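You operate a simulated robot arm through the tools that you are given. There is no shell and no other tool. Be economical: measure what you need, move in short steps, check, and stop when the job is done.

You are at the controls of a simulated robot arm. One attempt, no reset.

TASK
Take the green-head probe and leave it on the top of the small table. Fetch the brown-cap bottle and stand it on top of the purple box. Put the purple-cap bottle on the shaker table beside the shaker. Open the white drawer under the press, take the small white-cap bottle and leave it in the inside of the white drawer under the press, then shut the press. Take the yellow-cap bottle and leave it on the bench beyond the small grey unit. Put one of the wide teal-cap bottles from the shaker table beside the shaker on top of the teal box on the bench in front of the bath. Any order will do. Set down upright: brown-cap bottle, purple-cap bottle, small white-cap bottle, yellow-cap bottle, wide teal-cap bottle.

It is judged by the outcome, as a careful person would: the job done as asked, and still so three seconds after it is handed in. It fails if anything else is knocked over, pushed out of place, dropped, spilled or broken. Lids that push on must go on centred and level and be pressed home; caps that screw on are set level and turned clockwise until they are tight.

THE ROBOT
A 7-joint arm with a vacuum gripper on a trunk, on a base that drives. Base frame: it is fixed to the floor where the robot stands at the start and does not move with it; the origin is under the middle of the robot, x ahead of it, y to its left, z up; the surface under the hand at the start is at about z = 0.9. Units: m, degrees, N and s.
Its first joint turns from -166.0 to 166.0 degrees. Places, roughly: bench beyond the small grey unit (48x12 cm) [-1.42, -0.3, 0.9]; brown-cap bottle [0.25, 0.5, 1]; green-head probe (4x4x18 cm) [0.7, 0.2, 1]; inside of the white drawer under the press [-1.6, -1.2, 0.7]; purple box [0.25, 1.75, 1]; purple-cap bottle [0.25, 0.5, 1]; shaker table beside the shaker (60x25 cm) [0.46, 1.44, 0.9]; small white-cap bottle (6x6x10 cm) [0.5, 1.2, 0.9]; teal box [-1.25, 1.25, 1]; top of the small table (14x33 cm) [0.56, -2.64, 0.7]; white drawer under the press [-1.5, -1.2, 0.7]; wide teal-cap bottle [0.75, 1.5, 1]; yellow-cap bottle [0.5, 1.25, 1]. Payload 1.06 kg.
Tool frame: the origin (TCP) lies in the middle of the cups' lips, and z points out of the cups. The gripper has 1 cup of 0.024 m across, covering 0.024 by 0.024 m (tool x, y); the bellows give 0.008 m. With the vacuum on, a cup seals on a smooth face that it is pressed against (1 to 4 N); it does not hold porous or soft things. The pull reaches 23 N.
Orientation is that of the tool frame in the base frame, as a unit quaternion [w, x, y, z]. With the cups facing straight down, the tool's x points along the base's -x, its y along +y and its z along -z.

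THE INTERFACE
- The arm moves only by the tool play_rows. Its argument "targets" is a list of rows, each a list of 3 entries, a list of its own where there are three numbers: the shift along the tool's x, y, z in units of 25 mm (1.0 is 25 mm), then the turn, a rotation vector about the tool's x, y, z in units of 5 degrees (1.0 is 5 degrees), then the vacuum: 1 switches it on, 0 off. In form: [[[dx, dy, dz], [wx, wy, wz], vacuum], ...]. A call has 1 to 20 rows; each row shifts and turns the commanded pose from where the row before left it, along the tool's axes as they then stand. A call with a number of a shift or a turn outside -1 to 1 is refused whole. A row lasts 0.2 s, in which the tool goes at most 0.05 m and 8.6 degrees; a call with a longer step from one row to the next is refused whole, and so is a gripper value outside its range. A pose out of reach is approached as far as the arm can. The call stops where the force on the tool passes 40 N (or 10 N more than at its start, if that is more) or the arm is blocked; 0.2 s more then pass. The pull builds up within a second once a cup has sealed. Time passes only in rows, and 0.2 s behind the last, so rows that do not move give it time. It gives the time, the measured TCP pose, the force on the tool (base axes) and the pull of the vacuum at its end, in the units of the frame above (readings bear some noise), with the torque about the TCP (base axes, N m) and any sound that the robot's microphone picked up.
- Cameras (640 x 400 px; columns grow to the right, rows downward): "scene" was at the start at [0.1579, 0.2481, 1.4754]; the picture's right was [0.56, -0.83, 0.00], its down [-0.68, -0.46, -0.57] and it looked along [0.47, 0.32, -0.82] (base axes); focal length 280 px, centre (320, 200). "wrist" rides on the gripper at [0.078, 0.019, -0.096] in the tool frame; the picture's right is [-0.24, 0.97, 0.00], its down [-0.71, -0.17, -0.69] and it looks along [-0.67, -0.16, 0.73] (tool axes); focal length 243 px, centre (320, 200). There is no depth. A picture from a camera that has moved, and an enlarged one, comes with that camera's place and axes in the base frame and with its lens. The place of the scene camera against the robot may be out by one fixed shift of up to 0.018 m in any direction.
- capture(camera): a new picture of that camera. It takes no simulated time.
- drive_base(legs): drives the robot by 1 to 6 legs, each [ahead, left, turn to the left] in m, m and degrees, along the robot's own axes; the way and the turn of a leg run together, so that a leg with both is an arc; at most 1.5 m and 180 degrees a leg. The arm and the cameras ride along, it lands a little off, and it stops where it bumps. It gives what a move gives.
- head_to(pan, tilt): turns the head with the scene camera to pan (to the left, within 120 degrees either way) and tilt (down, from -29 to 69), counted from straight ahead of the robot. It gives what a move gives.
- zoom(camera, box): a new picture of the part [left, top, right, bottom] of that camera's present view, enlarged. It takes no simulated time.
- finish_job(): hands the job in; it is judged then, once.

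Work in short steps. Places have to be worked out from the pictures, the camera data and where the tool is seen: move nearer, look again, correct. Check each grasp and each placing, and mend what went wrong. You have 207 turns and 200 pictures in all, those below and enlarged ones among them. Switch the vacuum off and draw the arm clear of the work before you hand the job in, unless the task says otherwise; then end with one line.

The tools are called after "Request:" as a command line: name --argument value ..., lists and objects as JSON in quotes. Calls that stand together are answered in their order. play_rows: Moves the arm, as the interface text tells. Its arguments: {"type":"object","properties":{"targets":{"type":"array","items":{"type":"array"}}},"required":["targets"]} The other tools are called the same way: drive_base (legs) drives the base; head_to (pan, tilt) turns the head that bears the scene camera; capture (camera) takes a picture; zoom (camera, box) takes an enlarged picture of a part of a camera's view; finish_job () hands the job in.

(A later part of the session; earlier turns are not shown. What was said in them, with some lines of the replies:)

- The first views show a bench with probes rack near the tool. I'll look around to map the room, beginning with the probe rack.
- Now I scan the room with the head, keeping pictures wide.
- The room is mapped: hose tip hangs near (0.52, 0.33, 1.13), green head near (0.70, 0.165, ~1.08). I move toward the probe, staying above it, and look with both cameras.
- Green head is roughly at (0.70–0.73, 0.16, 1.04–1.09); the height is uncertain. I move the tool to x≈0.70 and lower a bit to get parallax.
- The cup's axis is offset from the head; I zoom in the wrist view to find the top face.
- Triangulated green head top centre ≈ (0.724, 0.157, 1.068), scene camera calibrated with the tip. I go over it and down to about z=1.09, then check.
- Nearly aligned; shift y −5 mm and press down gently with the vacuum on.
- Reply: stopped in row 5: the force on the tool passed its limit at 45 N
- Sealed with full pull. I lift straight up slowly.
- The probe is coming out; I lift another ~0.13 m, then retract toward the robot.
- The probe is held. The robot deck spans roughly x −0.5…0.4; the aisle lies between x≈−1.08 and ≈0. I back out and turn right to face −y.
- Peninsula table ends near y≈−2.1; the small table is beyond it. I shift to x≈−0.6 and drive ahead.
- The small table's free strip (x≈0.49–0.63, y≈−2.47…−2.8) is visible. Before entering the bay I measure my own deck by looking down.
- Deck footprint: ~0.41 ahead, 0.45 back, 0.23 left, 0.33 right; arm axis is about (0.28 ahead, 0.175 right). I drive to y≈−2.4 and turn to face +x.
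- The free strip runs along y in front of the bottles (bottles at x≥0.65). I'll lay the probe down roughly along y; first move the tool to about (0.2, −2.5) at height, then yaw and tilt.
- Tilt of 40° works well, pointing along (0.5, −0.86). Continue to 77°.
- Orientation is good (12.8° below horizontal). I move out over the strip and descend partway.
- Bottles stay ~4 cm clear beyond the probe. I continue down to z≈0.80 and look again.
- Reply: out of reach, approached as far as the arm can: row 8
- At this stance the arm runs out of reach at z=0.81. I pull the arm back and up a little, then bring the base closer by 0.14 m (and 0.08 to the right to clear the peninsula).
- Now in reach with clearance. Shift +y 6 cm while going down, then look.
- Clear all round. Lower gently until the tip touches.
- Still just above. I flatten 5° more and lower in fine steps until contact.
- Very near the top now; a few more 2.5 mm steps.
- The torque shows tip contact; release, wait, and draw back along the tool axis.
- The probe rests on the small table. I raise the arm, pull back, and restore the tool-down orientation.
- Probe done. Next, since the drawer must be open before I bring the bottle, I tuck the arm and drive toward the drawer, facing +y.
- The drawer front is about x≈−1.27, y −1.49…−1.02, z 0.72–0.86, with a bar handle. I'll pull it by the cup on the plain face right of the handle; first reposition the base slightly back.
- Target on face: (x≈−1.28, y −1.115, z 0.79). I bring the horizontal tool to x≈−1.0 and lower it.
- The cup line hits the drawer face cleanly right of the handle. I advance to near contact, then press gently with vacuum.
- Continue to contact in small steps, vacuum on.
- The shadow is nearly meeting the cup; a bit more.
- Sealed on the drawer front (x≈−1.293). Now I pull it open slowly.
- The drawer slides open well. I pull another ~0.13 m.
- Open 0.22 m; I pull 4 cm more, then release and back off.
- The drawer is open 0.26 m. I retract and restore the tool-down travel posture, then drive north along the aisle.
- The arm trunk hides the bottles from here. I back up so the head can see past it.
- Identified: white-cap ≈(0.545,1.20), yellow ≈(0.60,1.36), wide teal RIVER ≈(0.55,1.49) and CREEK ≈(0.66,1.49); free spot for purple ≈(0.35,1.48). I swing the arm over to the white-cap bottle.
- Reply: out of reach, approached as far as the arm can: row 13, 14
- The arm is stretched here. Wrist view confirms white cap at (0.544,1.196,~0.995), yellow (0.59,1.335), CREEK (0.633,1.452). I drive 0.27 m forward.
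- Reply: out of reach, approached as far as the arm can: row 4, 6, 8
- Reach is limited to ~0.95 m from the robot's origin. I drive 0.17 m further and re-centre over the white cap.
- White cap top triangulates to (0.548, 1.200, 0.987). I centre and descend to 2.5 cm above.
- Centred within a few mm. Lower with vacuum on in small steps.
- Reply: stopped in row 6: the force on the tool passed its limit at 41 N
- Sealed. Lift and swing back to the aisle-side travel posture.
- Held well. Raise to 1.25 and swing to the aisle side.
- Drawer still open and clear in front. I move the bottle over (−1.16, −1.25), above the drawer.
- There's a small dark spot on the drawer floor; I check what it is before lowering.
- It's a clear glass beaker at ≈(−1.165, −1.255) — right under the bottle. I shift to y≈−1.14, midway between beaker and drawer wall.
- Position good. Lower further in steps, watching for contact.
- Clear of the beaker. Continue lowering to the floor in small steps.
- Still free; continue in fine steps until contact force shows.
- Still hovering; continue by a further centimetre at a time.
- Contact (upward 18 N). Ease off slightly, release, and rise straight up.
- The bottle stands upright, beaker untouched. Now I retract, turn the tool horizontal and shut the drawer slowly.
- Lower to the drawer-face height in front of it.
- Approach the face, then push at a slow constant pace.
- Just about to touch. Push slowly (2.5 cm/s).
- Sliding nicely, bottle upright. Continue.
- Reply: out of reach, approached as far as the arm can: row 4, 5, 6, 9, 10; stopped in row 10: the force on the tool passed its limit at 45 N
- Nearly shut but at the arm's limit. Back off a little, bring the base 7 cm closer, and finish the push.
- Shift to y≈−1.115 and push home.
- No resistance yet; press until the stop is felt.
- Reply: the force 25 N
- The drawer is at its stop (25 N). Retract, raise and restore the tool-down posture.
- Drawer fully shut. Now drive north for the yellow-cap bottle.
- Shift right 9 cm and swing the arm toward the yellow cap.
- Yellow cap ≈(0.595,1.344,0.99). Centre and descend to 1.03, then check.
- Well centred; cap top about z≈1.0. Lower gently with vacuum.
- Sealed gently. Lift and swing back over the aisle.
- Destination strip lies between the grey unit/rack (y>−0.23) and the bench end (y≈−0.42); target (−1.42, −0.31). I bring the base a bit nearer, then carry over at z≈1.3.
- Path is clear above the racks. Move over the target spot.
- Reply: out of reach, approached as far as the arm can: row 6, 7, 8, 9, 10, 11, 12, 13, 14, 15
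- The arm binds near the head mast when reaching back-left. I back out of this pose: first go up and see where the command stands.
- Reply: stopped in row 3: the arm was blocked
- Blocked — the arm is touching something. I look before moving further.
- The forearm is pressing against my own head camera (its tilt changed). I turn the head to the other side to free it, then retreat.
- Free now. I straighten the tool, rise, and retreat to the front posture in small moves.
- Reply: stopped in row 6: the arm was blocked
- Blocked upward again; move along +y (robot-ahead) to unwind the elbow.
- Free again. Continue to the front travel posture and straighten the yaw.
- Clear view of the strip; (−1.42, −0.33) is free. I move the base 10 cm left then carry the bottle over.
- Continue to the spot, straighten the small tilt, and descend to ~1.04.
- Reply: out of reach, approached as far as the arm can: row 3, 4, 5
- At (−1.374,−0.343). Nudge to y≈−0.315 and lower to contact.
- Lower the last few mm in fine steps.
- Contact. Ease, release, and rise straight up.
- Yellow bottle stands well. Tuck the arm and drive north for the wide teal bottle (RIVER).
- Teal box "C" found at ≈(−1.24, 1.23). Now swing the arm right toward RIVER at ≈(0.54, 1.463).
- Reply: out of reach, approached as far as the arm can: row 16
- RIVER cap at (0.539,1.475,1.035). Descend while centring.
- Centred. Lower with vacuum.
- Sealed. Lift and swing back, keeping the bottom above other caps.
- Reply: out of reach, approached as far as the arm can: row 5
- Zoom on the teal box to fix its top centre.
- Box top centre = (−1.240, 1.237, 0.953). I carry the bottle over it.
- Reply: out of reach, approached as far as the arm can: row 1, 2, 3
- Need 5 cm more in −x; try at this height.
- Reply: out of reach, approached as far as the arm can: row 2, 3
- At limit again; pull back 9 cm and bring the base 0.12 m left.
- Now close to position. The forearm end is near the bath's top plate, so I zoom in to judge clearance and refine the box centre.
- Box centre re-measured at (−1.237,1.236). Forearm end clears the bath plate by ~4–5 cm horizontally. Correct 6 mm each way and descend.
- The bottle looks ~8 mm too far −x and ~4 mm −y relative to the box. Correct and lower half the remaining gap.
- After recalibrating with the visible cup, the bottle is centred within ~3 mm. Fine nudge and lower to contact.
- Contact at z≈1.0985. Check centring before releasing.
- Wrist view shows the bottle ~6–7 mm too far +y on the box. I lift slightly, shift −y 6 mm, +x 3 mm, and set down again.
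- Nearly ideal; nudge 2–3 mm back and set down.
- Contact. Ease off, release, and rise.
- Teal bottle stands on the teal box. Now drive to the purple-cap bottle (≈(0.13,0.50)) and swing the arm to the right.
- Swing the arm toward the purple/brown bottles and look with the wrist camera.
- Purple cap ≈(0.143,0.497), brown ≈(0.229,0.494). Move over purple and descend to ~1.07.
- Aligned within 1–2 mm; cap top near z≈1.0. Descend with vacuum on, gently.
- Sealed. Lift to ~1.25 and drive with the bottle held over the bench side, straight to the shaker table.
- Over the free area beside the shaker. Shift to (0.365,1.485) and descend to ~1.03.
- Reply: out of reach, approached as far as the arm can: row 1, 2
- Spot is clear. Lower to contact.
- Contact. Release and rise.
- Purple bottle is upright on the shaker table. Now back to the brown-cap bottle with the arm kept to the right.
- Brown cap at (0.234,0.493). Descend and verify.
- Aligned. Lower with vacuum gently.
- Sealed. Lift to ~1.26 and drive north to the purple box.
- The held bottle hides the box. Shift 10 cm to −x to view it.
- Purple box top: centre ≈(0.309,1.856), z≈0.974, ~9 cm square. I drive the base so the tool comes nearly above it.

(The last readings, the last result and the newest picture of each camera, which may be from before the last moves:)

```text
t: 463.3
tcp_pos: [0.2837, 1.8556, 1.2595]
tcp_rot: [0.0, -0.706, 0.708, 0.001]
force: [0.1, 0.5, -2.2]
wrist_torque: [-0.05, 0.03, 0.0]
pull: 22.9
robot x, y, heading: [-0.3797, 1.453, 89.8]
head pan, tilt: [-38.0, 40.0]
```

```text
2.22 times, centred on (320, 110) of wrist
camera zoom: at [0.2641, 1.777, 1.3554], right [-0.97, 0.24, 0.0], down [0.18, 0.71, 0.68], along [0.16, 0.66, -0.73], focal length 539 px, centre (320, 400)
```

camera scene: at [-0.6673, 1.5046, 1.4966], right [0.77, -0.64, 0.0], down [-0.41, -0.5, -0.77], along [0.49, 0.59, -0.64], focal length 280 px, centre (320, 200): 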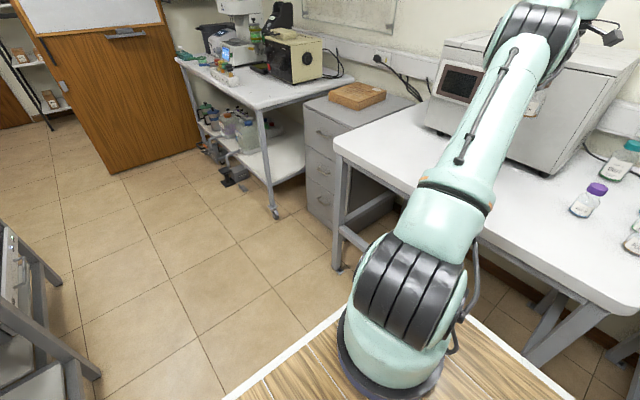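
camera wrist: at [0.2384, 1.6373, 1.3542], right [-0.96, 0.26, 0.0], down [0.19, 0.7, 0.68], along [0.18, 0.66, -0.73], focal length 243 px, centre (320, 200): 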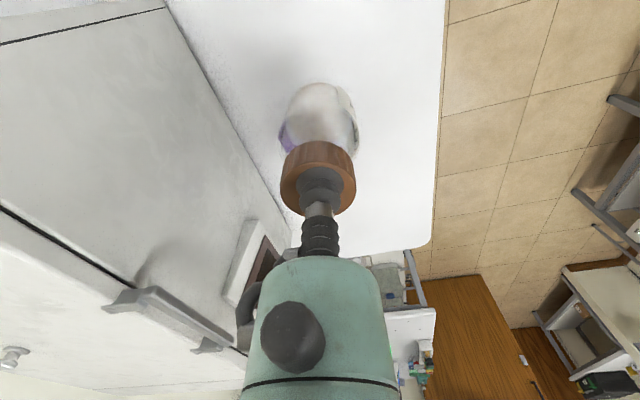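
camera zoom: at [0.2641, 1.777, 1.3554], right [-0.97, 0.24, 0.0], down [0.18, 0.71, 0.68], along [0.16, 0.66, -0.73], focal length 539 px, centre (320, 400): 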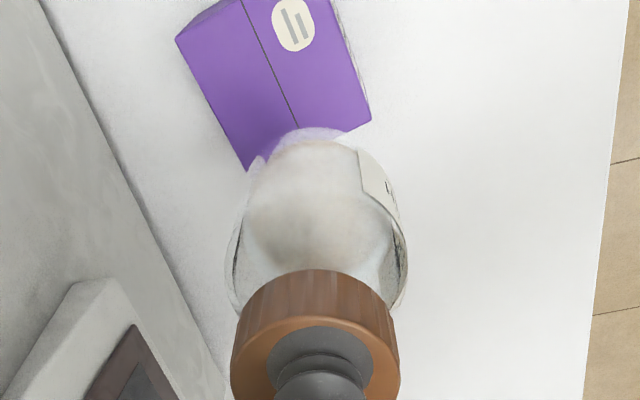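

Box centre ≈(0.308,1.853). Shift +2.4 cm x and descend to ~1.10.

Request:
play_rows --targets '[[[0.1, -0.5, 0], [0, 0, 0], 1], [[0, -0.5, 0.5], [0, 0, 0], 1], [[0, 0, 1], [0, 0, 0], 1], [[0, 0, 1], [0, 0, 0], 1], [[0, 0, 1], [0, 0, 0], 1], [[0, 0, 1], [0, 0, 0], 1], [[0, 0, 1], [0, 0, 0], 1], [[0, 0, 0.7], [0, 0, 0], 1], [[0, 0, 0], [0, 0, 0], 1]]'

Request:
zoom --camera "wrist" --box '[200, 20, 440, 200]'

```text
t: 465.3
tcp_pos: [0.3079, 1.8547, 1.1048]
tcp_rot: [-0.001, -0.706, 0.708, 0.001]
force: [0.2, -0.4, -2.0]
wrist_torque: [-0.08, 0.03, -0.01]
pull: 22.8
robot x, y, heading: [-0.3767, 1.4517, 89.6]
head pan, tilt: [-38.0, 40.0]
```

```text
2.22 times, centred on (320, 110) of wrist
camera zoom: at [0.2883, 1.7754, 1.2009], right [-0.97, 0.24, 0.0], down [0.18, 0.71, 0.68], along [0.16, 0.66, -0.73], focal length 539 px, centre (320, 400)
```

zoom: 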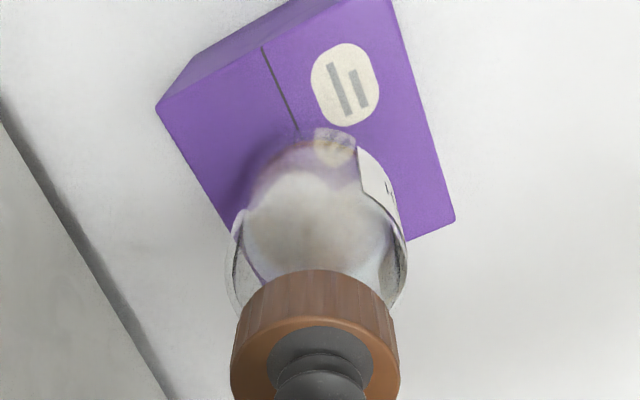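

Perfectly centred. Lower to contact.

Request:
play_rows --targets '[[[0, 0, 0.5], [0, 0, 0], 1], [[0, 0, 0.3], [0, 0, 0], 1], [[0, 0, 0.15], [0, 0, 0], 1], [[0, 0, 0.08], [0, 0, 0], 1], [[0, 0, 0.08], [0, 0, 0], 1], [[0, 0, 0], [0, 0, 0], 1]]'

```text
t: 466.7
tcp_pos: [0.3067, 1.8523, 1.0792]
tcp_rot: [0.0, -0.706, 0.709, 0.0]
force: [2.1, -3.1, 20.0]
wrist_torque: [0.0, -0.02, -0.04]
pull: 22.9
robot x, y, heading: [-0.3759, 1.4543, 89.7]
head pan, tilt: [-38.0, 40.0]
```

Contact. Ease off, release, and rise.

Request:
play_rows --targets '[[[0, 0, -0.07], [0, 0, 0], 1], [[0, 0, 0], [0, 0, 0], 0], [[0, 0, 0], [0, 0, 0], 0], [[0, 0, 0], [0, 0, 0], 0], [[0, 0, 0], [0, 0, 0], 0], [[0, 0, -0.2], [0, 0, 0], 0], [[0, 0, -0.5], [0, 0, 0], 0], [[0, 0, -1], [0, 0, 0], 0], [[0, 0, -1], [0, 0, 0], 0], [[0, 0, -1], [0, 0, 0], 0], [[0, 0, -1], [0, 0, 0], 0], [[0, 0.3, -1], [0, 0, 0], 0], [[0, 0.3, -1], [0, 0, 0], 0], [[0, 1, 0], [0, 0, 0], 0], [[0, 1, 0], [0, 0, 0], 0], [[0, 1, 0], [0, 0, 0], 0], [[0, 1, 0], [0, 0, 0], 0], [[0, 1, 0], [0, 0, 0], 0]]'

Request:
capture --camera "wrist"

Request:
capture --camera "scene"

```text
t: 470.5
tcp_pos: [0.1679, 1.8567, 1.2489]
tcp_rot: [-0.001, -0.706, 0.708, 0.0]
force: [0.5, -0.1, -0.4]
wrist_torque: [-0.01, 0.03, -0.02]
pull: 0.0
robot x, y, heading: [-0.3793, 1.4519, 89.8]
head pan, tilt: [-38.0, 40.0]
```

```text
61 pictures are left
camera wrist: at [0.1486, 1.7768, 1.3437], right [-0.97, 0.24, 0.0], down [0.18, 0.71, 0.68], along [0.16, 0.66, -0.73], focal length 243 px, centre (320, 200)
```

wrist: 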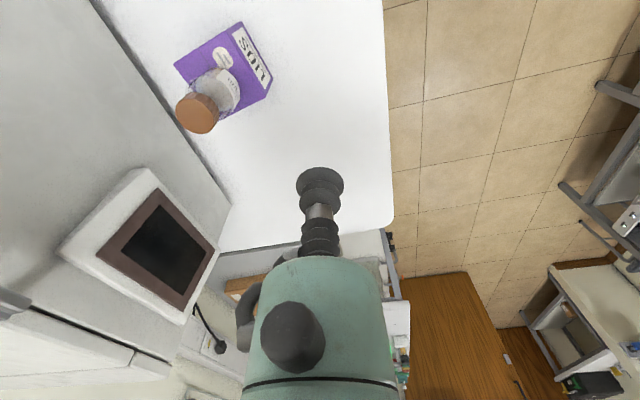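

```text
60 pictures are left
camera scene: at [-0.5377, 1.6203, 1.4967], right [0.79, -0.62, 0.0], down [-0.4, -0.51, -0.77], along [0.47, 0.6, -0.64], focal length 280 px, centre (320, 200)
```

scene: 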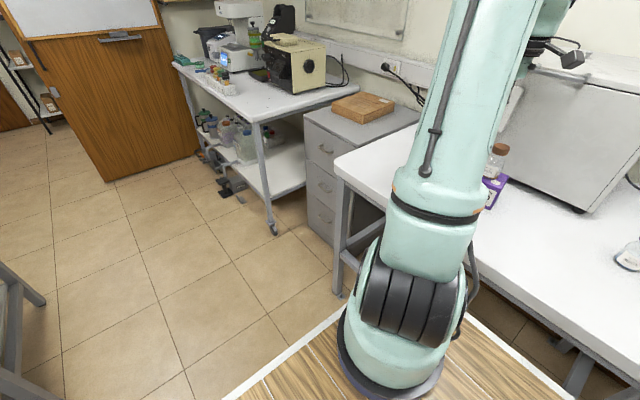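

Brown bottle stands on the purple box. I draw the arm clear over the aisle and take a final look back at the benches.

Request:
play_rows --targets '[[[0, 1, 0], [0, 0, 0], 0], [[0, 1, 0], [0, 0, 0], 0], [[0, 1, 0], [0, 0, 0], 0], [[0, 1, 0], [0, 0, 0], 0], [[0, 1, 0], [0, 0, 0], 0], [[0, 1, 0], [0, 0, 0], 0], [[0, 1, 0], [0, 0, 0], 0], [[0, 1, 0], [0, 0, 0], 0], [[0, 1, 0], [0, 0, 0], 0], [[0, 1, 0], [0, 0, 0], 0], [[0, 1, 0], [0, 0, 0], 0], [[0, 1, 0], [0, 0, 0], 0], [[0, 1, 0], [0, 0, 0], 0], [[0, 1, 0], [0, 0, 0], 0], [[0, 1, 0], [0, 0, 0], 0], [[0, 1, 0], [0, 0, 0], 0], [[0, 1, 0], [0, 0, 0], 0], [[0, 1, 0], [0, 0, 0], 0], [[0, 1, 0], [0, 0, 0], 0], [[0, 0, 0], [0, 0, 0], 0]]'

Request:
head_to --pan -70 --tilt 35

Request:
capture --camera "scene"

Request:
head_to --pan 115 --tilt 22

Request:
capture --camera "scene"

```text
t: 474.7
tcp_pos: [-0.3086, 1.8546, 1.2453]
tcp_rot: [-0.001, -0.706, 0.708, -0.001]
force: [-0.4, -0.5, 0.2]
wrist_torque: [-0.01, -0.06, 0.01]
pull: 0.0
robot x, y, heading: [-0.375, 1.4578, 89.9]
head pan, tilt: [-38.0, 40.0]
```

```text
t: 475.7
tcp_pos: [-0.308, 1.8552, 1.2457]
tcp_rot: [-0.001, -0.706, 0.708, 0.0]
force: [0.0, 0.1, 0.7]
wrist_torque: [0.0, 0.0, -0.01]
pull: 0.0
robot x, y, heading: [-0.3787, 1.455, 89.7]
head pan, tilt: [-70.0, 35.0]
```

```text
59 pictures are left
camera scene: at [-0.508, 1.5834, 1.5042], right [0.34, -0.94, 0.0], down [-0.54, -0.2, -0.82], along [0.77, 0.28, -0.57], focal length 280 px, centre (320, 200)
```

scene: 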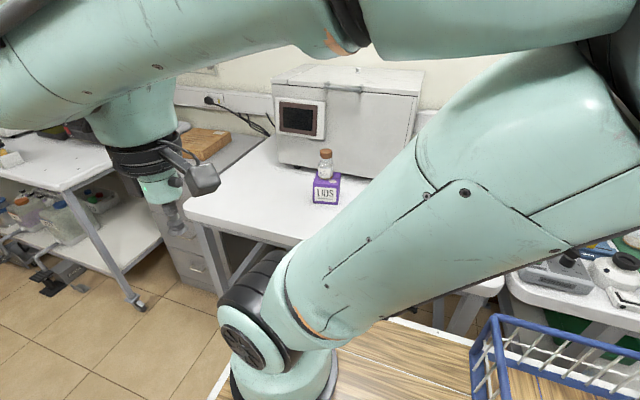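

```text
t: 478.4
tcp_pos: [-0.3081, 1.8548, 1.2462]
tcp_rot: [-0.001, -0.706, 0.709, 0.001]
force: [-0.2, -0.3, -1.0]
wrist_torque: [-0.02, 0.01, -0.04]
pull: 0.2
robot x, y, heading: [-0.3812, 1.4533, 90.1]
head pan, tilt: [115.0, 22.0]
```

```text
58 pictures are left
camera scene: at [-0.675, 1.5145, 1.5248], right [-0.42, 0.91, 0.0], down [0.34, 0.16, -0.93], along [-0.84, -0.39, -0.37], focal length 280 px, centre (320, 200)
```

scene: 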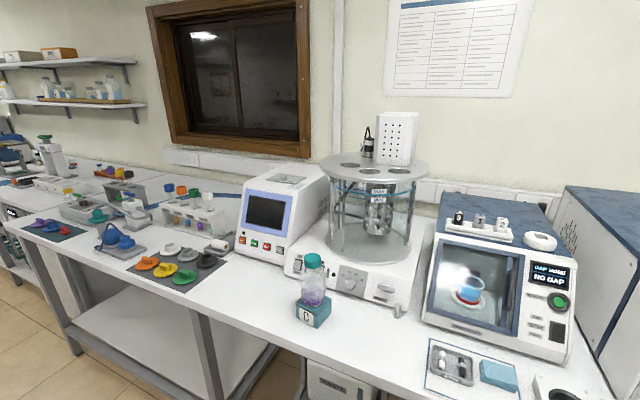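

Everything appears in place; a last zoom on the far end to confirm the rack and yellow bottle.

Request:
zoom --camera "scene" --box '[0, 120, 240, 270]'

```text
2.67 times, centred on (120, 195) of scene
camera zoom: at [-0.675, 1.5145, 1.5248], right [-0.42, 0.91, 0.0], down [0.34, 0.16, -0.93], along [-0.84, -0.39, -0.37], focal length 745 px, centre (853, 213)
```

zoom: 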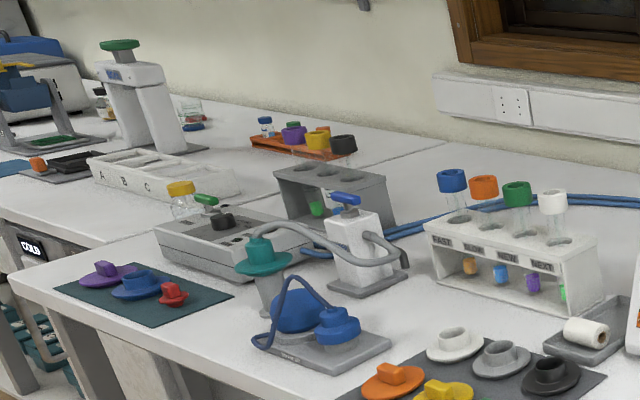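

All items are in place, the vacuum is off and the arm is clear, so I hand the job in.

Request:
finish_job

```text
The job is handed in.
```

I handed the job in with all six items placed where you asked and the five bottles standing upright. The arm was clear and the vacuum off. I read "shut the press" as shutting the white drawer under it, so I closed the drawer and left the press alone.
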